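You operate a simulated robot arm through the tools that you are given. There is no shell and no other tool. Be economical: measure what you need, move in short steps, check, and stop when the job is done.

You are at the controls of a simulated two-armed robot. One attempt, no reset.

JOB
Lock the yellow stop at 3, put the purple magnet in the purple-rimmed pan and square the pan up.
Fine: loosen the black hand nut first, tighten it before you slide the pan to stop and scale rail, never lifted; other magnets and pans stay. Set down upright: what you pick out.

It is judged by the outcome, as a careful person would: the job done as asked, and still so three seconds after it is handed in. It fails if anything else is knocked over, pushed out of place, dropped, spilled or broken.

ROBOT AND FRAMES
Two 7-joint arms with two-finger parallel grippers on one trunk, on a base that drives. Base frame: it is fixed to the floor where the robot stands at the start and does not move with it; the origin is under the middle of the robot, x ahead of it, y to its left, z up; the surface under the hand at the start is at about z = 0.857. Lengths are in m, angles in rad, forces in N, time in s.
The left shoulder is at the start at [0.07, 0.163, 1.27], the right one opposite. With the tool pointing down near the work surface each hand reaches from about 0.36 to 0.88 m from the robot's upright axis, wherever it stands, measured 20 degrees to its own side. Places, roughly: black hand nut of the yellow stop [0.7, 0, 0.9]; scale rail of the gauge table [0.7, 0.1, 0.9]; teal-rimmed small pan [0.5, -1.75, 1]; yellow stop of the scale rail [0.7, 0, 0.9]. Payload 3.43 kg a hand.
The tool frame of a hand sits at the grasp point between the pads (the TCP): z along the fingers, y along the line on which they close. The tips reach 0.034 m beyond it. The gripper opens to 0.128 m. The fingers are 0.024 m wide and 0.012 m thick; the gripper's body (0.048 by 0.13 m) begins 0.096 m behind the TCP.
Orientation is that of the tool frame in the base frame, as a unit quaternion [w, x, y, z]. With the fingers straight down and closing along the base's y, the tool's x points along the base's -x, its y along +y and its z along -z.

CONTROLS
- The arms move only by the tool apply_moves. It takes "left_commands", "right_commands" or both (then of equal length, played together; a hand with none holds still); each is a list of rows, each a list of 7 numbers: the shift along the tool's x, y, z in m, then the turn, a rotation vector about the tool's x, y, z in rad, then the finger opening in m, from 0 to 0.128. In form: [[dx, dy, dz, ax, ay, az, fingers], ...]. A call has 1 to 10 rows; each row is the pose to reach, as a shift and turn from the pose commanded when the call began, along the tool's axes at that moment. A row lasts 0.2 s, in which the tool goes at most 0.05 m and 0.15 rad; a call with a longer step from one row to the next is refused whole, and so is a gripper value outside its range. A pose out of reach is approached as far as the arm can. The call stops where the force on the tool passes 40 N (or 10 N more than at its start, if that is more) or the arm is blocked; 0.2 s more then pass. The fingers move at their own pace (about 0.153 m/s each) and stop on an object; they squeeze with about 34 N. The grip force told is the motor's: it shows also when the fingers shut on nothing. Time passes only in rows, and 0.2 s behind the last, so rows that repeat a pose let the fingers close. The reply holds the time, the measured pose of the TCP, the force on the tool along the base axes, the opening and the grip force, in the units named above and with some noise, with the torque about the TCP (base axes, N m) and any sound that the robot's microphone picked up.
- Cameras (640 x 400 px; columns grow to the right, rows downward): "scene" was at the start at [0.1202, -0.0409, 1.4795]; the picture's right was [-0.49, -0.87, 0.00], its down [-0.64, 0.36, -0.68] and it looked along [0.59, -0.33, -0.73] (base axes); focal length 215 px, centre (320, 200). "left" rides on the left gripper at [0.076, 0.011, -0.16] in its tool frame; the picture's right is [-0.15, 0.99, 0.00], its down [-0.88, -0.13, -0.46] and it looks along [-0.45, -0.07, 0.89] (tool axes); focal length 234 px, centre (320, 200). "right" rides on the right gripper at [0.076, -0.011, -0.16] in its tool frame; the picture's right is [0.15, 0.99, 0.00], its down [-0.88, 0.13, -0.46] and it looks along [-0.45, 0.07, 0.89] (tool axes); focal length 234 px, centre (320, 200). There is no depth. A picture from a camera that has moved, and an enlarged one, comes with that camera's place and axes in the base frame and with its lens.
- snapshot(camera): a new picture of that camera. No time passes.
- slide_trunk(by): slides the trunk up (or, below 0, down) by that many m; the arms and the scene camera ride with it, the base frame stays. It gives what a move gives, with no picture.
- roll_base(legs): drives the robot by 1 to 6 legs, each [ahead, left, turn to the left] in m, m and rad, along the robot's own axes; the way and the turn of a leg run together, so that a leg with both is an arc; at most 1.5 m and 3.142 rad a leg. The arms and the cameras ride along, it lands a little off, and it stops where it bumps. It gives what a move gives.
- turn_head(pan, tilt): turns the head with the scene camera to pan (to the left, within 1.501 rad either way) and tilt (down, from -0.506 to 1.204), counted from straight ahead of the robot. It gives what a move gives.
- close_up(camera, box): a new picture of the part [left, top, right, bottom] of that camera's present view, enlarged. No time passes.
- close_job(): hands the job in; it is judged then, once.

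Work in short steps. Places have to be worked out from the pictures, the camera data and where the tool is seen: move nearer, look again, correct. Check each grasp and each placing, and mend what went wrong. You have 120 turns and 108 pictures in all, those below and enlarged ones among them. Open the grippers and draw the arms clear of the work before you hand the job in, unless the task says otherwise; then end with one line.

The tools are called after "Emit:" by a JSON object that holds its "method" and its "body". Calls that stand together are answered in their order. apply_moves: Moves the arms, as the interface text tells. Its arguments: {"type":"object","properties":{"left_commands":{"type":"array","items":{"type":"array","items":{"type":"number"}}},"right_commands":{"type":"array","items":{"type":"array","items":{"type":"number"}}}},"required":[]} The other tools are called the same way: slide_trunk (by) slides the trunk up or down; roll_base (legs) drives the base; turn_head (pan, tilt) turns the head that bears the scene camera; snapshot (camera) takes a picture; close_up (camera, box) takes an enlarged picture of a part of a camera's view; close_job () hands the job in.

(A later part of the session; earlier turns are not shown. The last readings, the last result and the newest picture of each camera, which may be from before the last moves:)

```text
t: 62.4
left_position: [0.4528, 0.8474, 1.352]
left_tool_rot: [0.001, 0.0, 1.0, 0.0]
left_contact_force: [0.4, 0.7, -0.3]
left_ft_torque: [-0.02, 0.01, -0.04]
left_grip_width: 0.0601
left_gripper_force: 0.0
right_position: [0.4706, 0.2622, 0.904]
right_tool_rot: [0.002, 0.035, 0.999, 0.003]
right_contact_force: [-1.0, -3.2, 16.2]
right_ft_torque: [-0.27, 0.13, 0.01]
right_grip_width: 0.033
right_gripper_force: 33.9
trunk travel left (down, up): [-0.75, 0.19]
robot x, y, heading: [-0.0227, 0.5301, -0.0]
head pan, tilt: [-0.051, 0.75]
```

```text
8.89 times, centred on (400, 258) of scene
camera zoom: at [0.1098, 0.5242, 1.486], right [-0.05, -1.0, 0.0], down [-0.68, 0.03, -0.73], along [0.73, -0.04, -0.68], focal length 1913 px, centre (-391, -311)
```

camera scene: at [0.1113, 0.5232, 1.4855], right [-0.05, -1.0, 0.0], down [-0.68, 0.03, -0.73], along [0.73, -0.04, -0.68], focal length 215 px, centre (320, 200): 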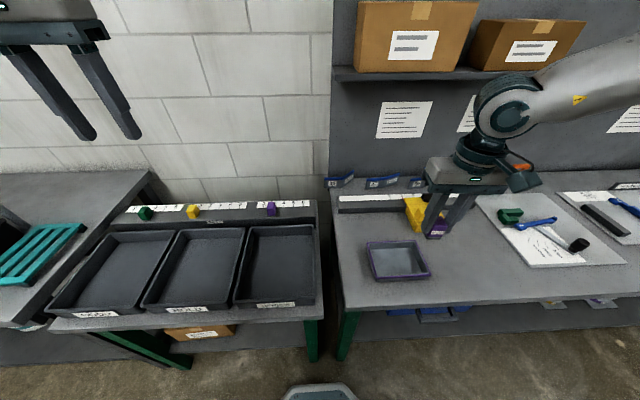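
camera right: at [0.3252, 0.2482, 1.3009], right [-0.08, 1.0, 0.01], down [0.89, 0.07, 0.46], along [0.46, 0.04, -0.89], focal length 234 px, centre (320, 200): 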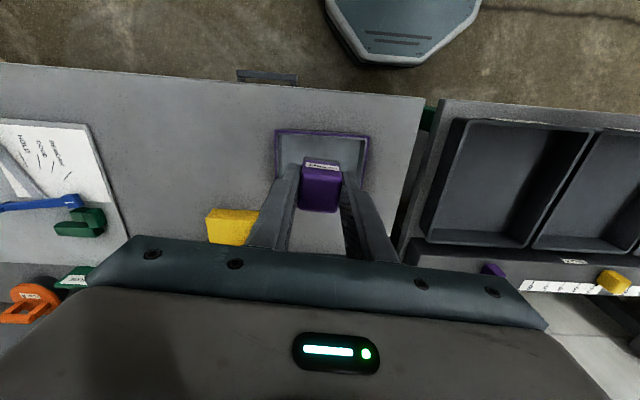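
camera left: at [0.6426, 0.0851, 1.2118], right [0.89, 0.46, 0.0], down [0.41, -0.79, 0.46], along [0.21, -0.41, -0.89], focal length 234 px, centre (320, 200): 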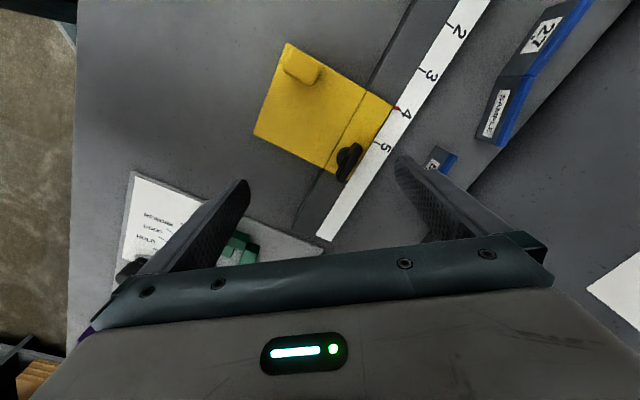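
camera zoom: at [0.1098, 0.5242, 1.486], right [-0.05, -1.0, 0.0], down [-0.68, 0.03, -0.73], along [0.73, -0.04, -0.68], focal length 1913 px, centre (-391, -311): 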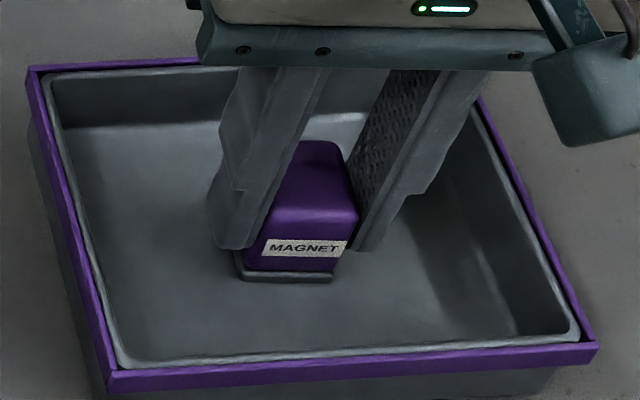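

Contact with the pan floor. I open and rise straight up.

Emit:
{"method": "apply_moves", "body": {"right_commands": [[0, 0, -0.001, 0, 0, 0, 0.05], [0, 0, -0.001, 0, 0, 0, 0.065], [0, 0, -0.03, 0, 0, 0, 0.065], [0, 0, -0.07, 0, 0, 0, 0.065], [0, 0, -0.11, 0, 0, 0, 0.065]]}}

Emit:
{"method": "snapshot", "body": {"camera": "right"}}

```text
t: 63.6
left_position: [0.4519, 0.8478, 1.3522]
left_tool_rot: [0.001, 0.0, 1.0, 0.001]
left_contact_force: [-0.6, 0.2, -0.9]
left_ft_torque: [-0.02, -0.03, -0.01]
left_grip_width: 0.0603
left_gripper_force: 0.0
right_position: [0.4688, 0.2599, 1.0115]
right_tool_rot: [0.002, 0.035, 0.999, 0.003]
right_contact_force: [-0.8, 0.9, 0.6]
right_ft_torque: [0.02, -0.03, -0.01]
right_grip_width: 0.0648
right_gripper_force: 0.1
trunk travel left (down, up): [-0.75, 0.19]
robot x, y, heading: [-0.0248, 0.5244, 0.006]
head pan, tilt: [-0.051, 0.75]
```

```text
43 pictures are left
camera right: at [0.3916, 0.254, 1.1725], right [-0.08, 1.0, 0.0], down [0.89, 0.07, 0.46], along [0.46, 0.04, -0.89], focal length 234 px, centre (320, 200)
```

right: 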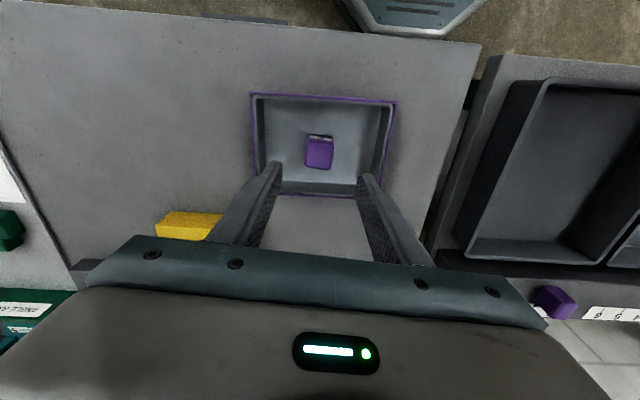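

The magnet stands upright in the pan. I set the hand square, fingers 0.10 apart, in front of the pan's front wall, so that both fingertips push it evenly.

Emit:
{"method": "apply_moves", "body": {"right_commands": [[0.035, -0.003, 0, 0, 0, -0.03, 0.08], [0.07, -0.006, 0, 0, 0, -0.06, 0.1], [0.097, -0.0083, 0, 0, 0, -0.07, 0.1], [0.097, -0.0083, 0.03, 0, 0, -0.07, 0.1], [0.097, -0.0083, 0.06, 0, 0, -0.07, 0.1], [0.097, -0.0083, 0.06, 0, 0, -0.07, 0.1]]}}

Emit:
{"method": "snapshot", "body": {"camera": "right"}}

```text
t: 65.0
left_position: [0.4528, 0.8478, 1.3522]
left_tool_rot: [0.0, 0.001, 1.0, 0.001]
left_contact_force: [0.0, 0.4, 0.1]
left_ft_torque: [-0.01, 0.0, 0.03]
left_grip_width: 0.06
left_gripper_force: 0.0
right_position: [0.3736, 0.26, 0.9509]
right_tool_rot: [0.002, 0.0, 1.0, 0.003]
right_contact_force: [-0.1, -0.2, 0.1]
right_ft_torque: [-0.02, -0.03, 0.01]
right_grip_width: 0.1001
right_gripper_force: 0.1
trunk travel left (down, up): [-0.75, 0.19]
robot x, y, heading: [-0.0215, 0.5321, 0.002]
head pan, tilt: [-0.051, 0.75]
```

```text
42 pictures are left
camera right: at [0.2954, 0.2471, 1.112], right [-0.15, 0.99, 0.0], down [0.88, 0.13, 0.46], along [0.45, 0.07, -0.89], focal length 234 px, centre (320, 200)
```

right: 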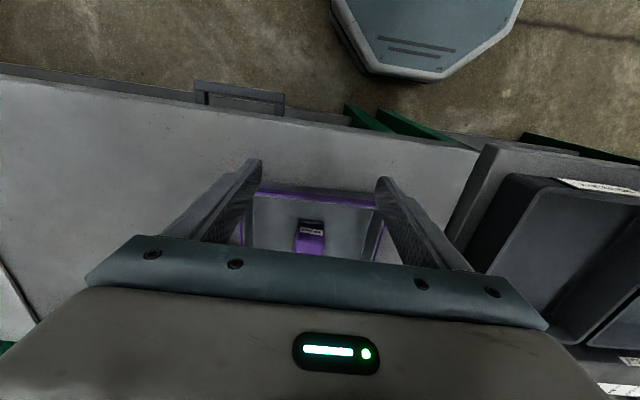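

Fingers are just in front of the front wall, within its width. I lower to z of 0.898 and start pushing slowly along +x.

Emit:
{"method": "apply_moves", "body": {"right_commands": [[0, 0, 0.03, 0, 0, 0, 0.1], [0, 0, 0.052, 0, 0, 0, 0.1], [0, 0, 0.052, 0, 0, 0, 0.1], [-0.01, 0, 0.052, 0, 0, 0, 0.1], [-0.02, 0, 0.052, 0, 0, 0, 0.1], [-0.03, 0, 0.052, 0, 0, 0, 0.1], [-0.04, 0, 0.052, 0, 0, 0, 0.1]]}}

Emit:
{"method": "close_up", "body": {"camera": "scene", "box": [350, 190, 470, 280]}}

```text
t: 66.6
left_position: [0.4551, 0.8468, 1.3504]
left_tool_rot: [0.001, 0.0, 1.0, 0.0]
left_contact_force: [-0.3, -0.1, 0.9]
left_ft_torque: [0.0, 0.0, -0.01]
left_grip_width: 0.0602
left_gripper_force: 0.0
right_position: [0.4137, 0.2603, 0.8988]
right_tool_rot: [0.002, 0.001, 1.0, 0.002]
right_contact_force: [0.8, 0.8, 0.4]
right_ft_torque: [0.01, 0.0, -0.04]
right_grip_width: 0.1002
right_gripper_force: 0.1
trunk travel left (down, up): [-0.75, 0.19]
robot x, y, heading: [-0.0221, 0.531, -0.003]
head pan, tilt: [-0.051, 0.75]
```

```text
4.44 times, centred on (410, 235) of scene
camera zoom: at [0.1117, 0.5241, 1.4855], right [-0.05, -1.0, 0.0], down [-0.68, 0.03, -0.73], along [0.73, -0.04, -0.68], focal length 957 px, centre (-80, 44)
```

zoom: 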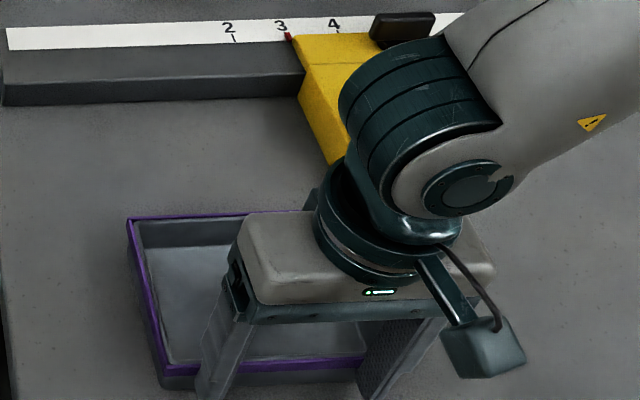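

The pan slides lightly and evenly. I go on along +x to about TCP x of 0.54.

Emit:
{"method": "apply_moves", "body": {"right_commands": [[-0.014, 0, 0, 0, 0, 0, 0.1], [-0.028, 0, 0, 0, 0, 0, 0.1], [-0.042, 0, 0, 0, 0, 0, 0.1], [-0.056, 0, 0, 0, 0, 0, 0.1], [-0.07, 0, 0, 0, 0, 0, 0.1], [-0.084, 0, 0, 0, 0, 0, 0.1], [-0.098, 0, 0, 0, 0, 0, 0.1], [-0.112, 0, 0, 0, 0, 0, 0.1], [-0.126, 0, 0, 0, 0, 0, 0.1]]}}

Emit:
{"method": "close_up", "body": {"camera": "scene", "box": [340, 170, 460, 260]}}

Emit:
{"method": "snapshot", "body": {"camera": "right"}}

```text
t: 68.6
left_position: [0.4545, 0.8478, 1.3515]
left_tool_rot: [0.001, 0.0, 1.0, 0.0]
left_contact_force: [0.4, -0.3, 0.7]
left_ft_torque: [0.04, 0.0, 0.0]
left_grip_width: 0.06
left_gripper_force: 0.1
right_position: [0.5366, 0.2543, 0.9077]
right_tool_rot: [0.002, 0.0, 1.0, 0.003]
right_contact_force: [-0.7, -0.2, -0.6]
right_ft_torque: [0.0, 0.05, -0.03]
right_grip_width: 0.1001
right_gripper_force: 0.0
right hand out of reach, approached as far as the arm can: row 8, 9
trunk travel left (down, up): [-0.75, 0.19]
robot x, y, heading: [-0.0209, 0.529, 0.003]
head pan, tilt: [-0.051, 0.75]
```

```text
4.44 times, centred on (400, 215) of scene
camera zoom: at [0.1114, 0.5238, 1.4855], right [-0.05, -1.0, 0.0], down [-0.68, 0.03, -0.73], along [0.73, -0.04, -0.68], focal length 957 px, centre (-36, 133)
```

zoom: 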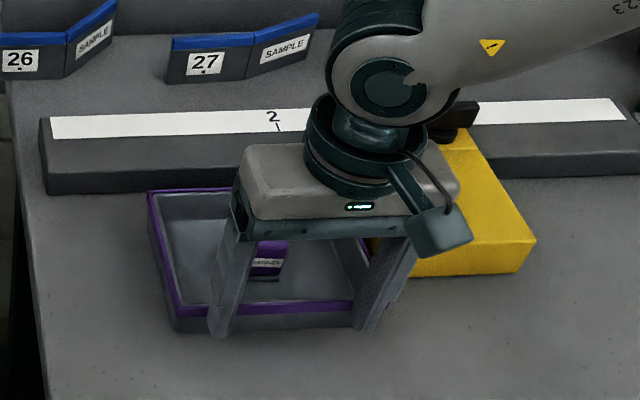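

```text
39 pictures are left
camera right: at [0.4583, 0.2423, 1.0677], right [-0.15, 0.99, 0.0], down [0.88, 0.13, 0.46], along [0.45, 0.07, -0.89], focal length 234 px, centre (320, 200)
```

right: 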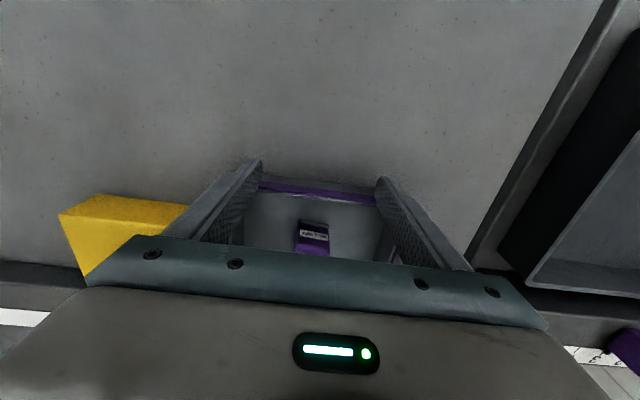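

The arm reached its limit at x 0.537. I back the hand off, drive the base 0.08 ahead and look at the pan.

Emit:
{"method": "apply_moves", "body": {"right_commands": [[0.03, 0, -0.005, 0, 0, 0, 0.1], [0.06, 0, -0.02, 0, 0, 0, 0.1], [0.09, 0, -0.04, 0, 0, 0, 0.1], [0.12, 0, -0.06, 0, 0, 0, 0.1]]}}

Emit:
{"method": "roll_base", "body": {"legs": [[0.08, 0, 0]]}}

Emit:
{"method": "snapshot", "body": {"camera": "right"}}

Emit:
{"method": "close_up", "body": {"camera": "scene", "box": [340, 170, 460, 260]}}

```text
t: 69.6
left_position: [0.4524, 0.847, 1.3511]
left_tool_rot: [0.001, -0.001, 1.0, 0.0]
left_contact_force: [0.6, -0.7, 0.4]
left_ft_torque: [-0.01, -0.05, 0.02]
left_grip_width: 0.0601
left_gripper_force: 0.0
right_position: [0.4126, 0.2531, 0.9662]
right_tool_rot: [0.001, 0.0, 1.0, 0.003]
right_contact_force: [0.1, 0.2, 0.2]
right_ft_torque: [0.0, 0.0, 0.01]
right_grip_width: 0.1
right_gripper_force: 0.1
trunk travel left (down, up): [-0.75, 0.19]
robot x, y, heading: [-0.0232, 0.5278, -0.001]
head pan, tilt: [-0.051, 0.75]
```

```text
t: 70.7
left_position: [0.5315, 0.8479, 1.3522]
left_tool_rot: [0.002, -0.001, 1.0, 0.001]
left_contact_force: [0.2, -0.1, 0.8]
left_ft_torque: [-0.03, -0.02, 0.02]
left_grip_width: 0.0599
left_gripper_force: 0.1
right_position: [0.4933, 0.2544, 0.9669]
right_tool_rot: [0.003, 0.0, 1.0, 0.003]
right_contact_force: [0.6, -0.1, 0.0]
right_ft_torque: [-0.01, -0.02, 0.04]
right_grip_width: 0.0998
right_gripper_force: 0.1
trunk travel left (down, up): [-0.75, 0.19]
robot x, y, heading: [0.0582, 0.5342, 0.004]
head pan, tilt: [-0.051, 0.75]
```

```text
38 pictures are left
camera right: at [0.4157, 0.2417, 1.127], right [-0.15, 0.99, 0.0], down [0.88, 0.13, 0.46], along [0.46, 0.07, -0.89], focal length 234 px, centre (320, 200)
```

right: 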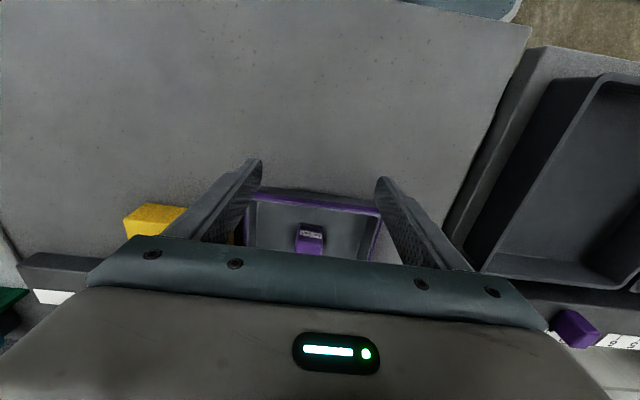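

```text
4.44 times, centred on (400, 215) of scene
camera zoom: at [0.1883, 0.524, 1.4859], right [-0.05, -1.0, 0.0], down [-0.68, 0.03, -0.73], along [0.73, -0.04, -0.68], focal length 957 px, centre (-36, 133)
```

zoom: 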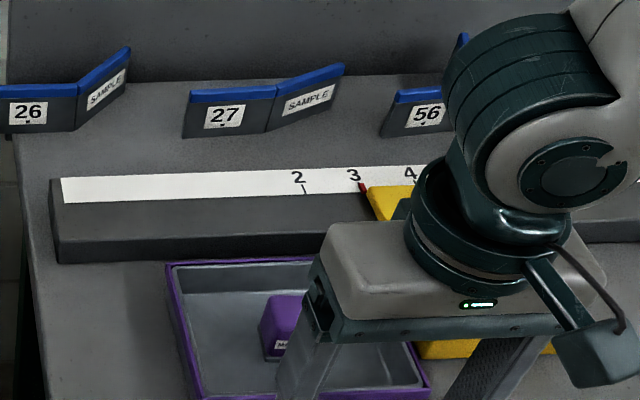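

The pan front is at x of about 0.545, with some 0.033 m left to the rail. I lower behind it and push up to just before the rail.

Emit:
{"method": "apply_moves", "body": {"right_commands": [[0, 0, 0.035, 0, 0, 0, 0.1], [0, 0, 0.068, 0, 0, 0, 0.1], [0, 0, 0.068, 0, 0, 0, 0.1], [-0.015, 0, 0.068, 0, 0, 0, 0.1], [-0.03, 0, 0.068, 0, 0, 0, 0.1], [-0.045, 0, 0.068, 0, 0, 0, 0.1], [-0.055, 0, 0.068, 0, 0, 0, 0.1], [-0.06, 0, 0.068, 0, 0, 0, 0.1]]}}

Emit:
{"method": "snapshot", "body": {"camera": "right"}}

Emit:
{"method": "close_up", "body": {"camera": "scene", "box": [340, 170, 460, 260]}}

```text
t: 72.5
left_position: [0.5333, 0.8466, 1.351]
left_tool_rot: [0.0, -0.001, 1.0, 0.001]
left_contact_force: [-0.4, 0.3, 0.2]
left_ft_torque: [-0.01, -0.01, 0.01]
left_grip_width: 0.0601
left_gripper_force: 0.1
right_position: [0.5547, 0.2551, 0.8973]
right_tool_rot: [0.002, 0.0, 1.0, 0.002]
right_contact_force: [-1.0, -0.1, -0.4]
right_ft_torque: [0.03, 0.02, -0.03]
right_grip_width: 0.1001
right_gripper_force: 0.1
trunk travel left (down, up): [-0.75, 0.19]
robot x, y, heading: [0.0576, 0.5316, 0.001]
head pan, tilt: [-0.051, 0.75]
```

```text
36 pictures are left
camera right: at [0.4778, 0.2428, 1.0587], right [-0.15, 0.99, 0.0], down [0.88, 0.13, 0.46], along [0.45, 0.07, -0.89], focal length 234 px, centre (320, 200)
```

right: 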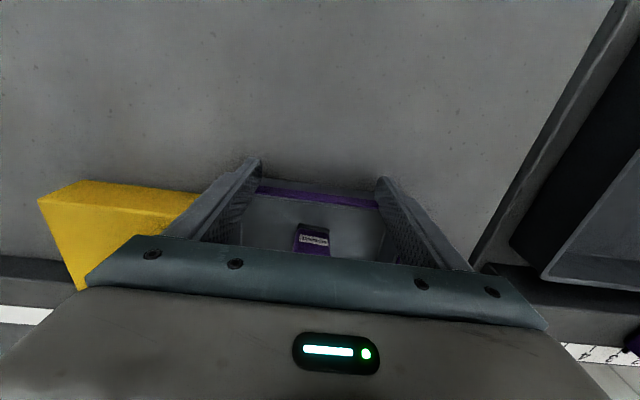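

```text
4.44 times, centred on (400, 215) of scene
camera zoom: at [0.1913, 0.524, 1.4855], right [-0.05, -1.0, 0.0], down [-0.68, 0.03, -0.73], along [0.73, -0.04, -0.68], focal length 957 px, centre (-36, 133)
```

zoom: 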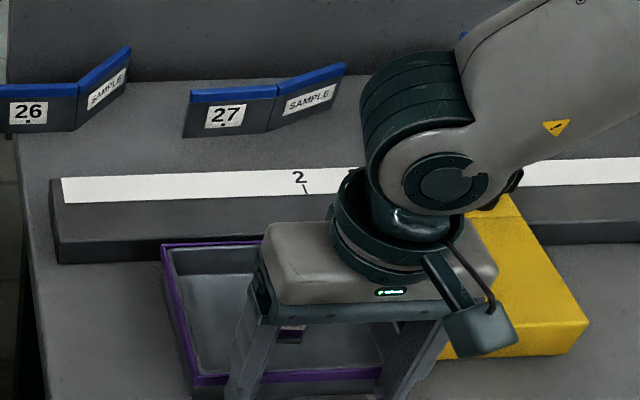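

About 1 cm left. I push on in small steps and watch the force.

Emit:
{"method": "apply_moves", "body": {"right_commands": [[-0.003, 0, 0, 0, 0, 0, 0.1], [-0.006, 0, 0, 0, 0, 0, 0.1], [-0.008, 0, 0, 0, 0, 0, 0.1], [-0.01, 0, 0, 0, 0, 0, 0.1]]}}

Emit:
{"method": "close_up", "body": {"camera": "scene", "box": [340, 190, 460, 260]}}

```text
t: 73.5
left_position: [0.5338, 0.8483, 1.3519]
left_tool_rot: [0.001, -0.001, 1.0, -0.001]
left_contact_force: [-1.0, 0.5, 0.0]
left_ft_torque: [0.0, 0.02, -0.01]
left_grip_width: 0.06
left_gripper_force: 0.0
right_position: [0.5645, 0.2542, 0.8988]
right_tool_rot: [0.002, 0.001, 1.0, 0.003]
right_contact_force: [0.3, -0.8, 0.1]
right_ft_torque: [-0.01, -0.02, -0.03]
right_grip_width: 0.1
right_gripper_force: 0.0
trunk travel left (down, up): [-0.75, 0.19]
robot x, y, heading: [0.0595, 0.5302, -0.003]
head pan, tilt: [-0.051, 0.75]
```

```text
5.33 times, centred on (400, 225) of scene
camera zoom: at [0.191, 0.5241, 1.4855], right [-0.05, -1.0, 0.0], down [-0.68, 0.03, -0.73], along [0.73, -0.04, -0.68], focal length 1148 px, centre (-107, 67)
```

zoom: 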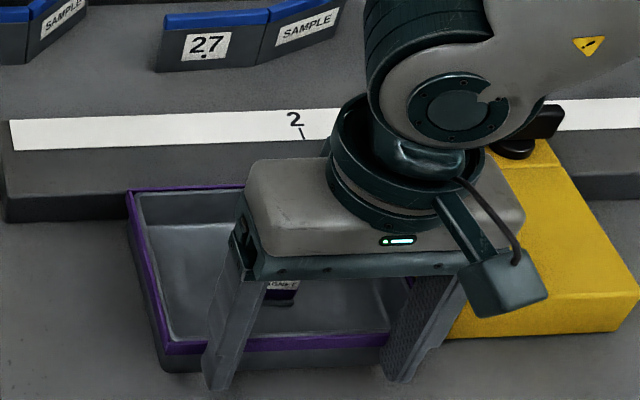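

Still no rail contact. I continue by up to 8 mm in 2 mm steps; the force will rise on contact.

Emit:
{"method": "apply_moves", "body": {"right_commands": [[-0.002, 0, 0, 0, 0, 0, 0.1], [-0.004, 0, 0, 0, 0, 0, 0.1], [-0.004, 0, 0, 0, 0, 0, 0.1]]}}

Emit:
{"method": "apply_moves", "body": {"right_commands": [[-0.002, 0, 0, 0, 0, 0, 0.1], [-0.004, 0, 0, 0, 0, 0, 0.1], [-0.004, 0, 0, 0, 0, 0, 0.1]]}}

Emit:
{"method": "close_up", "body": {"camera": "scene", "box": [340, 190, 460, 260]}}

```text
t: 74.3
left_position: [0.5341, 0.8481, 1.3512]
left_tool_rot: [0.0, -0.001, 1.0, 0.0]
left_contact_force: [0.3, 0.5, -0.3]
left_ft_torque: [0.03, 0.0, -0.02]
left_grip_width: 0.0603
left_gripper_force: 0.0
right_position: [0.5688, 0.254, 0.8987]
right_tool_rot: [0.002, 0.0, 1.0, 0.002]
right_contact_force: [-1.6, -0.6, 0.5]
right_ft_torque: [0.0, 0.0, 0.05]
right_grip_width: 0.1
right_gripper_force: 0.1
trunk travel left (down, up): [-0.75, 0.19]
robot x, y, heading: [0.0573, 0.531, 0.001]
head pan, tilt: [-0.051, 0.75]
```

```text
t: 75.1
left_position: [0.531, 0.8473, 1.3521]
left_tool_rot: [0.001, 0.0, 1.0, 0.0]
left_contact_force: [1.0, 0.9, 0.7]
left_ft_torque: [0.01, 0.01, 0.01]
left_grip_width: 0.0601
left_gripper_force: 0.1
right_position: [0.57, 0.254, 0.8974]
right_tool_rot: [0.001, 0.001, 1.0, 0.003]
right_contact_force: [-15.3, 2.5, -1.1]
right_ft_torque: [0.18, 0.37, 0.3]
right_grip_width: 0.1
right_gripper_force: 0.0
trunk travel left (down, up): [-0.75, 0.19]
robot x, y, heading: [0.0523, 0.5326, -0.005]
head pan, tilt: [-0.051, 0.75]
```

```text
5.33 times, centred on (400, 225) of scene
camera zoom: at [0.1887, 0.5242, 1.4857], right [-0.05, -1.0, 0.0], down [-0.68, 0.03, -0.73], along [0.73, -0.04, -0.68], focal length 1148 px, centre (-107, 67)
```

zoom: 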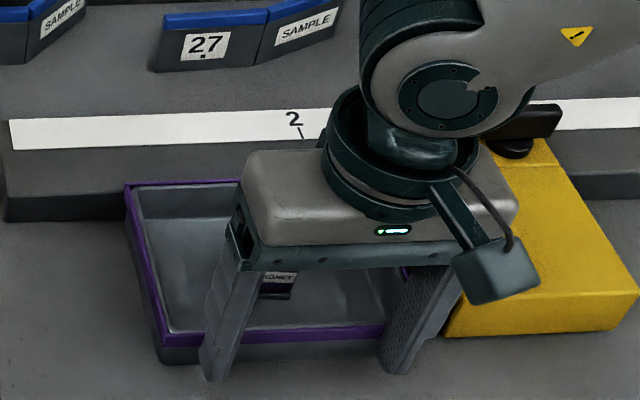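

The force of 15 N shows the pan is against the rail. Now I back off, raise, close the fingers, and shift the base left and trunk down to push the pan's left side.

Emit:
{"method": "apply_moves", "body": {"right_commands": [[0.015, 0, 0, 0, 0, 0, 0.1], [0.03, 0, 0, 0, 0, 0, 0.1], [0.03, 0, -0.05, 0, 0, 0, 0.1], [0.03, 0, -0.1, 0, 0, 0, 0.06], [0.03, 0, -0.15, 0, 0, 0, 0.03], [0.03, 0, -0.2, 0, 0, 0, 0], [0.03, 0, -0.24, 0, 0, 0, 0]]}}

Emit:
{"method": "roll_base", "body": {"legs": [[0, 0.1, 0]]}}

Emit:
{"method": "slide_trunk", "body": {"by": -0.1}}

Emit:
{"method": "snapshot", "body": {"camera": "right"}}

Emit:
{"method": "snapshot", "body": {"camera": "scene"}}

```text
t: 76.7
left_position: [0.5326, 0.8483, 1.3506]
left_tool_rot: [0.0, -0.001, 1.0, 0.001]
left_contact_force: [-0.7, -0.6, 0.8]
left_ft_torque: [0.01, 0.01, 0.02]
left_grip_width: 0.0599
left_gripper_force: 0.1
right_position: [0.5406, 0.2529, 1.1376]
right_tool_rot: [0.001, 0.0, 1.0, 0.003]
right_contact_force: [0.3, 0.2, 0.4]
right_ft_torque: [0.01, -0.02, -0.01]
right_grip_width: 0.0001
right_gripper_force: 33.0
trunk travel left (down, up): [-0.75, 0.19]
robot x, y, heading: [0.0583, 0.53, 0.003]
head pan, tilt: [-0.051, 0.75]
```

```text
t: 77.8
left_position: [0.5345, 0.9456, 1.3524]
left_tool_rot: [0.001, 0.0, 1.0, 0.002]
left_contact_force: [-0.2, 0.1, 0.2]
left_ft_torque: [0.04, 0.01, 0.02]
left_grip_width: 0.06
left_gripper_force: 0.0
right_position: [0.5414, 0.3493, 1.1371]
right_tool_rot: [0.002, 0.0, 1.0, 0.004]
right_contact_force: [-0.1, -0.2, 0.1]
right_ft_torque: [0.01, 0.02, 0.0]
right_grip_width: 0.0002
right_gripper_force: 32.7
trunk travel left (down, up): [-0.75, 0.19]
robot x, y, heading: [0.0551, 0.625, -0.0]
head pan, tilt: [-0.051, 0.75]
```

```text
t: 79.1
left_position: [0.5331, 0.9475, 1.2513]
left_tool_rot: [0.0, 0.0, 1.0, 0.001]
left_contact_force: [0.0, 0.0, 0.6]
left_ft_torque: [-0.07, 0.0, 0.04]
left_grip_width: 0.0602
left_gripper_force: 0.1
right_position: [0.5409, 0.3531, 1.0377]
right_tool_rot: [0.001, 0.0, 1.0, 0.002]
right_contact_force: [-0.3, 0.4, 0.6]
right_ft_torque: [-0.02, -0.01, -0.01]
right_grip_width: 0.0
right_gripper_force: 33.0
trunk travel left (down, up): [-0.65, 0.29]
robot x, y, heading: [0.0579, 0.6281, 0.002]
head pan, tilt: [-0.051, 0.75]
```

```text
32 pictures are left
camera right: at [0.4642, 0.3408, 1.1982], right [-0.15, 0.99, 0.0], down [0.88, 0.13, 0.46], along [0.45, 0.07, -0.89], focal length 234 px, centre (320, 200)
```

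right: 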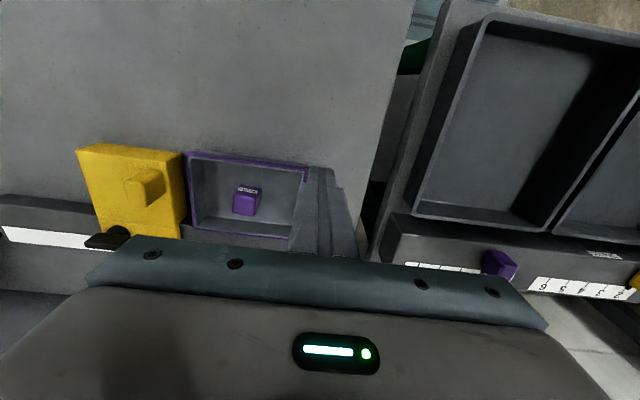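

```text
31 pictures are left
camera scene: at [0.1907, 0.6242, 1.3856], right [-0.05, -1.0, 0.0], down [-0.68, 0.03, -0.73], along [0.73, -0.04, -0.68], focal length 215 px, centre (320, 200)
```

scene: 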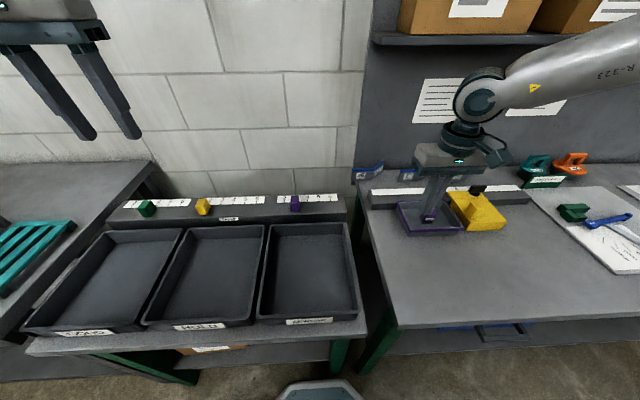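

The pan looks close to the stop already. I enlarge to see the gap.

Emit:
{"method": "close_up", "body": {"camera": "right", "box": [70, 130, 350, 250]}}

Emit:
{"method": "close_up", "body": {"camera": "right", "box": [150, 140, 230, 240]}}

```text
2.29 times, centred on (210, 190) of right
camera zoom: at [0.4642, 0.3408, 1.1982], right [-0.15, 0.99, 0.0], down [0.88, 0.13, 0.46], along [0.45, 0.07, -0.89], focal length 535 px, centre (571, 223)
```

zoom: 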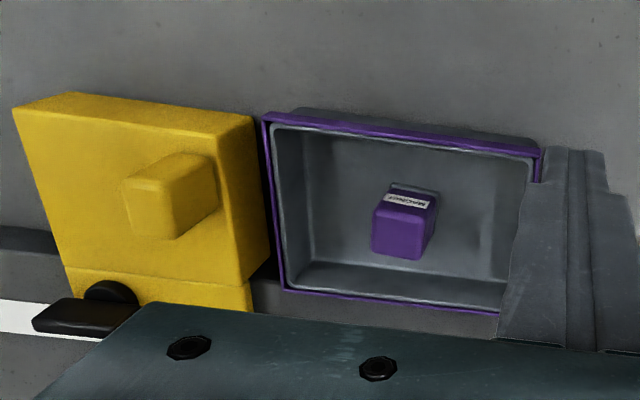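

```text
4.00 times, centred on (190, 190) of right
camera zoom: at [0.4642, 0.3408, 1.1982], right [-0.15, 0.99, 0.0], down [0.88, 0.13, 0.46], along [0.45, 0.07, -0.89], focal length 937 px, centre (840, 240)
```

zoom: 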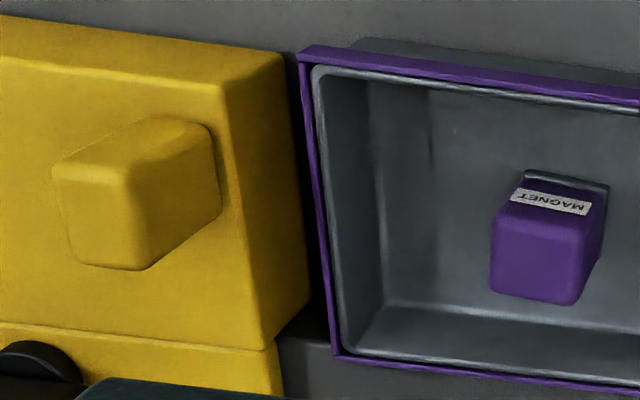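

The gap to the stop is about 24 mm. I move the closed fingers to the left of the pan at its middle, x of about 0.643, y of 0.375.

Emit:
{"method": "apply_moves", "body": {"right_commands": [[-0.03, 0.01, 0, 0, 0, 0, 0], [-0.06, 0.015, 0, 0, 0, 0, 0], [-0.09, 0.02, 0, 0, 0, 0, 0], [-0.102, 0.024, 0.02, 0, 0, 0, 0], [-0.102, 0.024, 0.05, 0, 0, 0, 0], [-0.102, 0.024, 0.08, 0, 0, 0, 0], [-0.102, 0.024, 0.08, 0, 0, 0, 0]]}}

Emit:
{"method": "snapshot", "body": {"camera": "right"}}

Emit:
{"method": "close_up", "body": {"camera": "scene", "box": [380, 170, 520, 250]}}

```text
t: 80.7
left_position: [0.5339, 0.9475, 1.2517]
left_tool_rot: [0.002, 0.001, 1.0, 0.0]
left_contact_force: [-1.2, 0.5, 0.7]
left_ft_torque: [0.01, -0.01, -0.01]
left_grip_width: 0.0599
left_gripper_force: 0.1
right_position: [0.6431, 0.376, 0.9565]
right_tool_rot: [0.002, 0.001, 1.0, 0.002]
right_contact_force: [-0.3, -0.9, 0.0]
right_ft_torque: [0.02, -0.02, 0.02]
right_grip_width: 0.0
right_gripper_force: 33.0
trunk travel left (down, up): [-0.65, 0.29]
robot x, y, heading: [0.0585, 0.6331, 0.0]
head pan, tilt: [-0.051, 0.75]
```

```text
28 pictures are left
camera right: at [0.5664, 0.3649, 1.1182], right [-0.15, 0.99, 0.0], down [0.88, 0.13, 0.46], along [0.45, 0.07, -0.89], focal length 234 px, centre (320, 200)
```

right: 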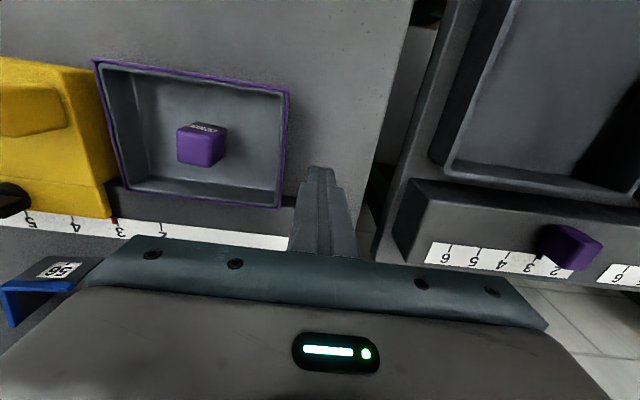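

```text
4.57 times, centred on (450, 210) of scene
camera zoom: at [0.1905, 0.6239, 1.3856], right [-0.05, -1.0, 0.0], down [-0.68, 0.03, -0.73], along [0.73, -0.04, -0.68], focal length 984 px, centre (-274, 154)
```

zoom: 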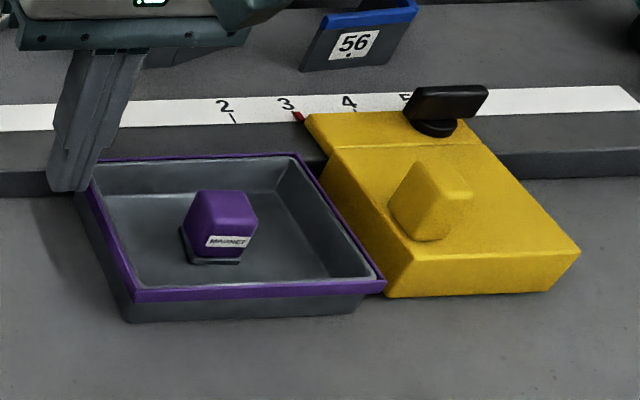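

Aligned with the pan's middle. I lower to z of 0.90 and push along -y, first most of the way.

Emit:
{"method": "apply_moves", "body": {"right_commands": [[0, 0, 0.03, 0, 0, 0, 0], [0, 0, 0.056, 0, 0, 0, 0], [0, 0, 0.056, 0, 0, 0, 0], [0, -0.01, 0.056, 0, 0, 0, 0], [0, -0.018, 0.056, 0, 0, 0, 0], [0, -0.025, 0.056, 0, 0, 0, 0], [0, -0.032, 0.056, 0, 0, 0, 0], [0, -0.038, 0.056, 0, 0, 0, 0]]}}

Emit:
{"method": "close_up", "body": {"camera": "scene", "box": [380, 170, 520, 250]}}

```text
t: 82.5
left_position: [0.5338, 0.947, 1.2508]
left_tool_rot: [0.001, 0.0, 1.0, 0.0]
left_contact_force: [-0.8, -0.3, 0.0]
left_ft_torque: [0.03, 0.01, 0.01]
left_grip_width: 0.06
left_gripper_force: 0.1
right_position: [0.6436, 0.34, 0.9007]
right_tool_rot: [0.001, -0.001, 1.0, 0.003]
right_contact_force: [0.6, 1.6, -0.2]
right_ft_torque: [0.02, 0.03, 0.01]
right_grip_width: 0.0
right_gripper_force: 33.3
trunk travel left (down, up): [-0.65, 0.29]
robot x, y, heading: [0.0535, 0.6297, 0.001]
head pan, tilt: [-0.051, 0.75]
```

```text
4.57 times, centred on (450, 210) of scene
camera zoom: at [0.1909, 0.6236, 1.3855], right [-0.05, -1.0, 0.0], down [-0.68, 0.03, -0.73], along [0.73, -0.04, -0.68], focal length 984 px, centre (-274, 154)
```

zoom: 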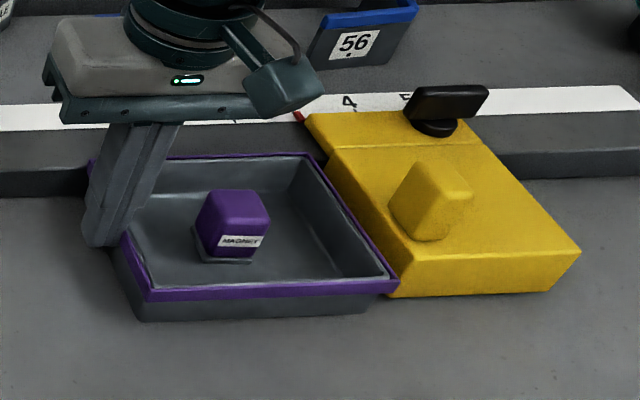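

The pan slides well. I continue in small steps until contact.

Emit:
{"method": "apply_moves", "body": {"right_commands": [[0, -0.003, 0, 0, 0, 0, 0], [0, -0.006, 0, 0, 0, 0, 0], [0, -0.008, 0, 0, 0, 0, 0], [0, -0.008, 0, 0, 0, 0, 0]]}}

Emit:
{"method": "apply_moves", "body": {"right_commands": [[0, -0.002, 0, 0, 0, 0, 0], [0, -0.004, 0, 0, 0, 0, 0], [0, -0.004, 0, 0, 0, 0, 0]]}}

Emit:
{"method": "close_up", "body": {"camera": "scene", "box": [380, 170, 520, 250]}}

```text
t: 83.5
left_position: [0.5332, 0.9469, 1.2511]
left_tool_rot: [0.001, 0.0, 1.0, 0.0]
left_contact_force: [0.4, 0.5, 0.1]
left_ft_torque: [0.02, 0.02, 0.02]
left_grip_width: 0.06
left_gripper_force: 0.1
right_position: [0.6441, 0.3311, 0.9017]
right_tool_rot: [0.001, 0.0, 1.0, 0.003]
right_contact_force: [-1.0, 0.4, -0.8]
right_ft_torque: [-0.01, 0.04, -0.01]
right_grip_width: 0.0003
right_gripper_force: 33.7
trunk travel left (down, up): [-0.65, 0.29]
robot x, y, heading: [0.0565, 0.6286, -0.001]
head pan, tilt: [-0.051, 0.75]
```

```text
t: 84.3
left_position: [0.5344, 0.9484, 1.2515]
left_tool_rot: [0.0, -0.001, 1.0, 0.0]
left_contact_force: [-0.5, 0.1, -0.6]
left_ft_torque: [-0.01, 0.0, 0.02]
left_grip_width: 0.0598
left_gripper_force: 0.1
right_position: [0.6434, 0.3268, 0.9018]
right_tool_rot: [0.002, 0.001, 1.0, 0.002]
right_contact_force: [-0.1, 1.2, -0.6]
right_ft_torque: [0.0, -0.01, -0.01]
right_grip_width: 0.0001
right_gripper_force: 32.9
trunk travel left (down, up): [-0.65, 0.29]
robot x, y, heading: [0.0573, 0.6287, 0.0]
head pan, tilt: [-0.051, 0.75]
```

```text
4.57 times, centred on (450, 210) of scene
camera zoom: at [0.191, 0.6239, 1.3855], right [-0.05, -1.0, 0.0], down [-0.68, 0.03, -0.73], along [0.73, -0.04, -0.68], focal length 984 px, centre (-274, 154)
```

zoom: 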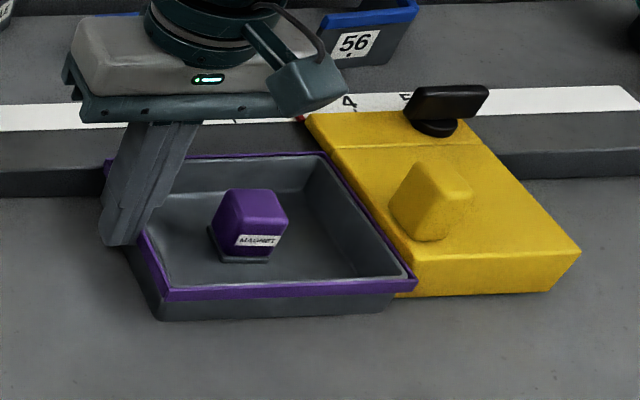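

Emit:
{"method": "apply_moves", "body": {"right_commands": [[0, -0.002, 0, 0, 0, 0, 0], [0, -0.004, 0, 0, 0, 0, 0], [0, -0.004, 0, 0, 0, 0, 0]]}}

Emit:
{"method": "apply_moves", "body": {"right_commands": [[0, -0.002, 0, 0, 0, 0, 0], [0, -0.004, 0, 0, 0, 0, 0], [0, -0.004, 0, 0, 0, 0, 0]]}}

```text
t: 85.1
left_position: [0.5339, 0.9474, 1.2523]
left_tool_rot: [0.001, 0.0, 1.0, 0.0]
left_contact_force: [-0.7, -0.6, -0.7]
left_ft_torque: [0.0, 0.0, 0.01]
left_grip_width: 0.06
left_gripper_force: 0.1
right_position: [0.6441, 0.322, 0.901]
right_tool_rot: [0.002, 0.001, 1.0, 0.002]
right_contact_force: [-0.7, 1.4, -1.1]
right_ft_torque: [0.04, -0.05, -0.01]
right_grip_width: 0.0
right_gripper_force: 33.4
trunk travel left (down, up): [-0.65, 0.29]
robot x, y, heading: [0.0577, 0.6261, -0.003]
head pan, tilt: [-0.051, 0.75]
```

```text
t: 85.9
left_position: [0.5337, 0.949, 1.2499]
left_tool_rot: [0.0, -0.001, 1.0, -0.001]
left_contact_force: [0.7, 0.2, 0.2]
left_ft_torque: [-0.02, 0.0, -0.02]
left_grip_width: 0.0598
left_gripper_force: 0.0
right_position: [0.6448, 0.322, 0.9013]
right_tool_rot: [0.002, 0.0, 1.0, 0.003]
right_contact_force: [-3.0, 15.3, -1.9]
right_ft_torque: [0.35, 0.08, -0.02]
right_grip_width: 0.0002
right_gripper_force: 32.8
trunk travel left (down, up): [-0.65, 0.29]
robot x, y, heading: [0.0565, 0.6303, 0.001]
head pan, tilt: [-0.051, 0.75]
```

The pan is against the stop (15 N). I back off to the left, rise, and inspect.

Emit:
{"method": "apply_moves", "body": {"right_commands": [[0, 0.015, 0, 0, 0, 0, 0], [0, 0.04, 0, 0, 0, 0, 0], [0, 0.05, -0.04, 0, 0, 0, 0], [0, 0.05, -0.09, 0, 0, 0, 0], [0.03, 0.05, -0.13, 0, 0, 0, 0], [0.07, 0.05, -0.15, 0, 0, 0, 0], [0.11, 0.05, -0.17, 0, 0, 0, 0]]}}

Emit:
{"method": "close_up", "body": {"camera": "scene", "box": [390, 170, 520, 250]}}

Emit:
{"method": "snapshot", "body": {"camera": "right"}}

```text
t: 87.5
left_position: [0.5314, 0.9472, 1.2522]
left_tool_rot: [0.001, 0.001, 1.0, 0.0]
left_contact_force: [-0.2, 0.0, 0.0]
left_ft_torque: [0.01, -0.07, 0.03]
left_grip_width: 0.06
left_gripper_force: 0.0
right_position: [0.5326, 0.3669, 1.0732]
right_tool_rot: [0.002, 0.0, 1.0, 0.003]
right_contact_force: [-0.3, -0.1, -0.5]
right_ft_torque: [0.02, -0.05, 0.01]
right_grip_width: 0.0
right_gripper_force: 32.6
trunk travel left (down, up): [-0.65, 0.29]
robot x, y, heading: [0.0608, 0.6262, 0.0]
head pan, tilt: [-0.051, 0.75]
```

```text
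4.92 times, centred on (455, 210) of scene
camera zoom: at [0.1891, 0.6235, 1.3857], right [-0.05, -1.0, 0.0], down [-0.68, 0.03, -0.73], along [0.73, -0.04, -0.68], focal length 1060 px, centre (-345, 151)
```

zoom: 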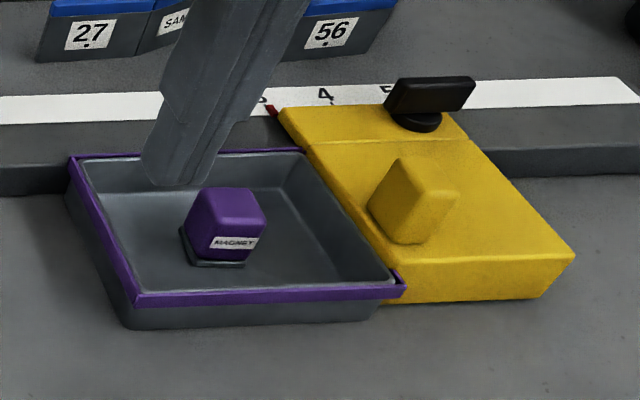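

```text
23 pictures are left
camera right: at [0.4551, 0.3548, 1.2325], right [-0.15, 0.99, 0.0], down [0.88, 0.13, 0.46], along [0.45, 0.07, -0.89], focal length 234 px, centre (320, 200)
```

right: 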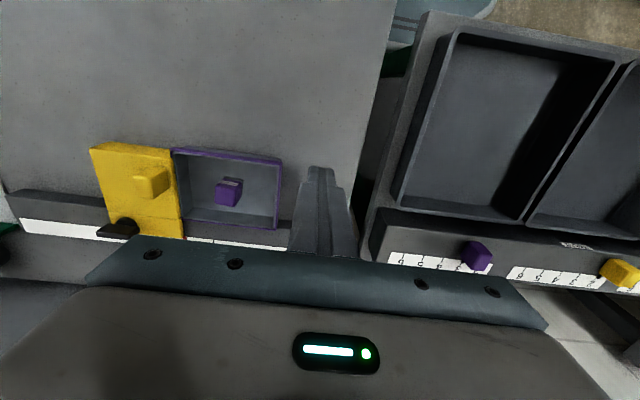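

I enlarge the two contact edges to judge the squareness.

Emit:
{"method": "close_up", "body": {"camera": "right", "box": [160, 135, 300, 255]}}

```text
3.33 times, centred on (230, 195) of right
camera zoom: at [0.4551, 0.3548, 1.2325], right [-0.15, 0.99, 0.0], down [0.88, 0.13, 0.46], along [0.45, 0.07, -0.89], focal length 781 px, centre (620, 217)
```

zoom: 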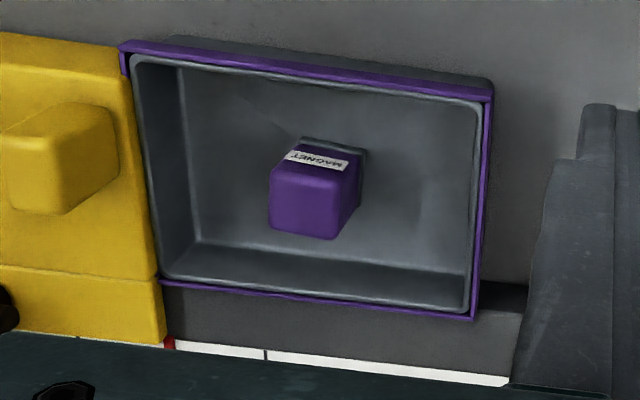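

Both edges look nearly flush. To make sure of the rail side, I set the opened fingers before the front wall again for a gentle even press.

Emit:
{"method": "apply_moves", "body": {"right_commands": [[0.02, -0.03, 0, 0, 0, 0, 0.05], [0.02, -0.07, 0, 0, 0, 0, 0.1], [0.02, -0.105, 0, 0, 0, 0, 0.1], [0.0, -0.136, 0, 0, 0, 0, 0.1], [0.0, -0.136, 0.04, 0, 0, 0, 0.1], [0.0, -0.136, 0.08, 0, 0, 0, 0.1], [0.0, -0.136, 0.12, 0, 0, 0, 0.1], [0.0, -0.136, 0.12, 0, 0, 0, 0.1]]}}

Emit:
{"method": "snapshot", "body": {"camera": "right"}}

```text
t: 89.3
left_position: [0.5324, 0.9475, 1.2518]
left_tool_rot: [0.001, 0.001, 1.0, 0.0]
left_contact_force: [-0.3, 0.1, 0.1]
left_ft_torque: [-0.04, -0.03, 0.0]
left_grip_width: 0.0599
left_gripper_force: 0.0
right_position: [0.5328, 0.2326, 0.9513]
right_tool_rot: [0.002, 0.001, 1.0, 0.002]
right_contact_force: [-0.4, 0.1, 0.2]
right_ft_torque: [0.03, 0.0, 0.0]
right_grip_width: 0.1
right_gripper_force: 0.1
trunk travel left (down, up): [-0.65, 0.29]
robot x, y, heading: [0.0559, 0.6277, -0.002]
head pan, tilt: [-0.051, 0.75]
```

```text
21 pictures are left
camera right: at [0.4563, 0.2206, 1.1117], right [-0.15, 0.99, 0.0], down [0.88, 0.13, 0.46], along [0.45, 0.07, -0.89], focal length 234 px, centre (320, 200)
```

right: 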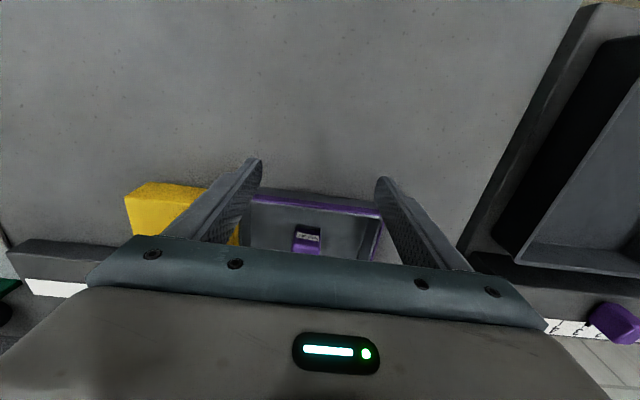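

Clear of the stop. I lower to z of 0.90 and press along +x to just past first contact.

Emit:
{"method": "apply_moves", "body": {"right_commands": [[0, 0, 0.03, 0, 0, 0, 0.1], [0, 0, 0.052, 0, 0, 0, 0.1], [-0.015, 0, 0.052, 0, 0, 0, 0.1], [-0.028, 0, 0.052, 0, 0, 0, 0.1], [-0.034, 0, 0.052, 0, 0, 0, 0.1], [-0.036, 0, 0.052, 0, 0, 0, 0.1], [-0.038, 0, 0.052, 0, 0, 0, 0.1], [-0.039, 0, 0.052, 0, 0, 0, 0.1]]}}

```text
t: 91.1
left_position: [0.5329, 0.9466, 1.2504]
left_tool_rot: [0.001, 0.0, 1.0, 0.0]
left_contact_force: [0.5, -0.2, -0.1]
left_ft_torque: [0.01, -0.02, 0.01]
left_grip_width: 0.0603
left_gripper_force: 0.0
right_position: [0.5699, 0.2317, 0.8977]
right_tool_rot: [0.0, 0.002, 1.0, 0.003]
right_contact_force: [-13.8, 0.4, 0.6]
right_ft_torque: [0.05, 0.31, 0.46]
right_grip_width: 0.1
right_gripper_force: 0.0
trunk travel left (down, up): [-0.65, 0.29]
robot x, y, heading: [0.0595, 0.634, 0.005]
head pan, tilt: [-0.051, 0.75]
```

Same contact position and force as before, so it is flush with the rail. I back off, rise and inspect from above.

Emit:
{"method": "apply_moves", "body": {"right_commands": [[0.015, 0, 0, 0, 0, 0, 0.1], [0.035, 0, 0, 0, 0, 0, 0.1], [0.05, 0, -0.04, 0, 0, 0, 0.1], [0.05, 0, -0.09, 0, 0, 0, 0.1], [0.05, 0, -0.14, 0, 0, 0, 0.1], [0.05, 0, -0.19, 0, 0, 0, 0.1], [0.05, 0, -0.23, 0, 0, 0, 0.1]]}}

Emit:
{"method": "snapshot", "body": {"camera": "right"}}

Emit:
{"method": "close_up", "body": {"camera": "scene", "box": [390, 170, 520, 250]}}

```text
t: 92.7
left_position: [0.5325, 0.9476, 1.2525]
left_tool_rot: [0.002, 0.0, 1.0, 0.0]
left_contact_force: [-0.3, 0.3, 0.4]
left_ft_torque: [-0.01, 0.03, -0.01]
left_grip_width: 0.0599
left_gripper_force: 0.1
right_position: [0.5206, 0.2325, 1.1291]
right_tool_rot: [0.001, 0.0, 1.0, 0.001]
right_contact_force: [0.1, 1.0, -0.1]
right_ft_torque: [0.02, 0.04, -0.03]
right_grip_width: 0.1001
right_gripper_force: 0.0
trunk travel left (down, up): [-0.65, 0.29]
robot x, y, heading: [0.0538, 0.6304, -0.0]
head pan, tilt: [-0.051, 0.75]
```

```text
20 pictures are left
camera right: at [0.4436, 0.2199, 1.2904], right [-0.15, 0.99, 0.0], down [0.88, 0.13, 0.46], along [0.45, 0.07, -0.89], focal length 234 px, centre (320, 200)
```

right: 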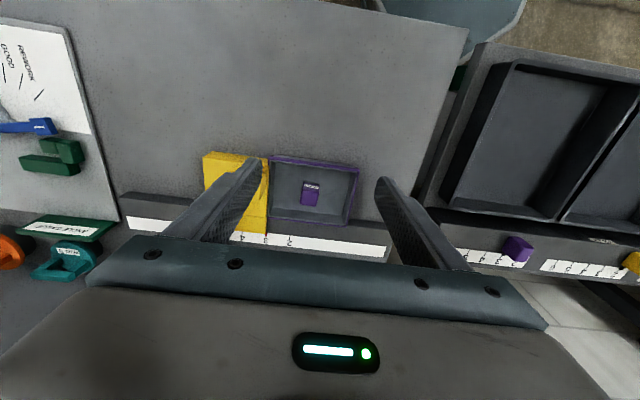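

```text
4.92 times, centred on (455, 210) of scene
camera zoom: at [0.1904, 0.6242, 1.3855], right [-0.05, -1.0, 0.0], down [-0.68, 0.03, -0.73], along [0.73, -0.04, -0.68], focal length 1060 px, centre (-345, 151)
```

zoom: 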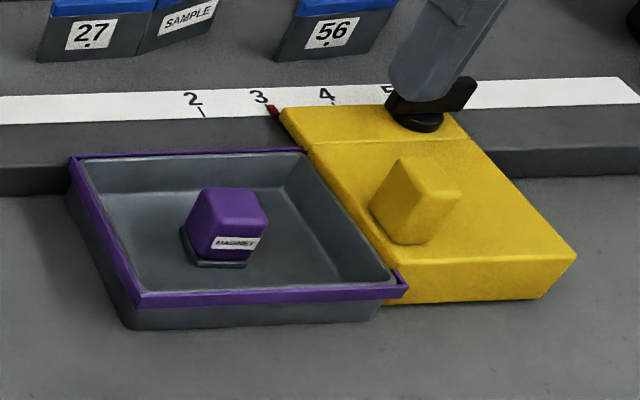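

Emit:
{"method": "close_up", "body": {"camera": "right", "box": [240, 145, 380, 260]}}

Emit:
{"method": "close_up", "body": {"camera": "right", "box": [250, 210, 290, 250]}}

```text
3.48 times, centred on (310, 202) of right
camera zoom: at [0.4436, 0.2199, 1.2904], right [-0.15, 0.99, 0.0], down [0.88, 0.13, 0.46], along [0.45, 0.07, -0.89], focal length 814 px, centre (355, 191)
```

zoom: 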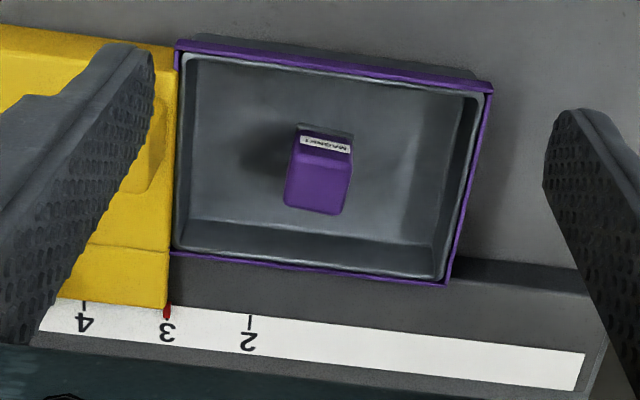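

```text
10.00 times, centred on (270, 230) of right
camera zoom: at [0.4436, 0.2199, 1.2904], right [-0.15, 0.99, 0.0], down [0.88, 0.13, 0.46], along [0.45, 0.07, -0.89], focal length 2342 px, centre (820, -100)
```

zoom: 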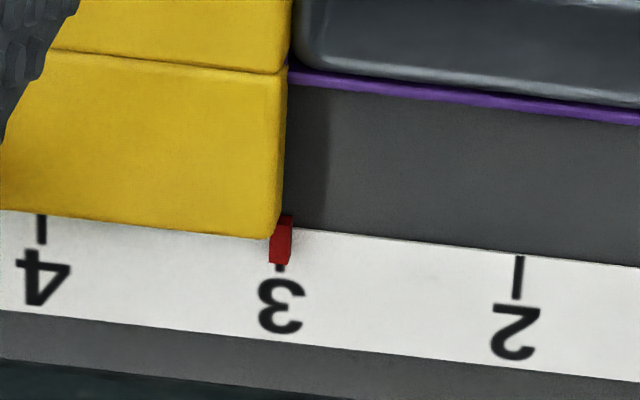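

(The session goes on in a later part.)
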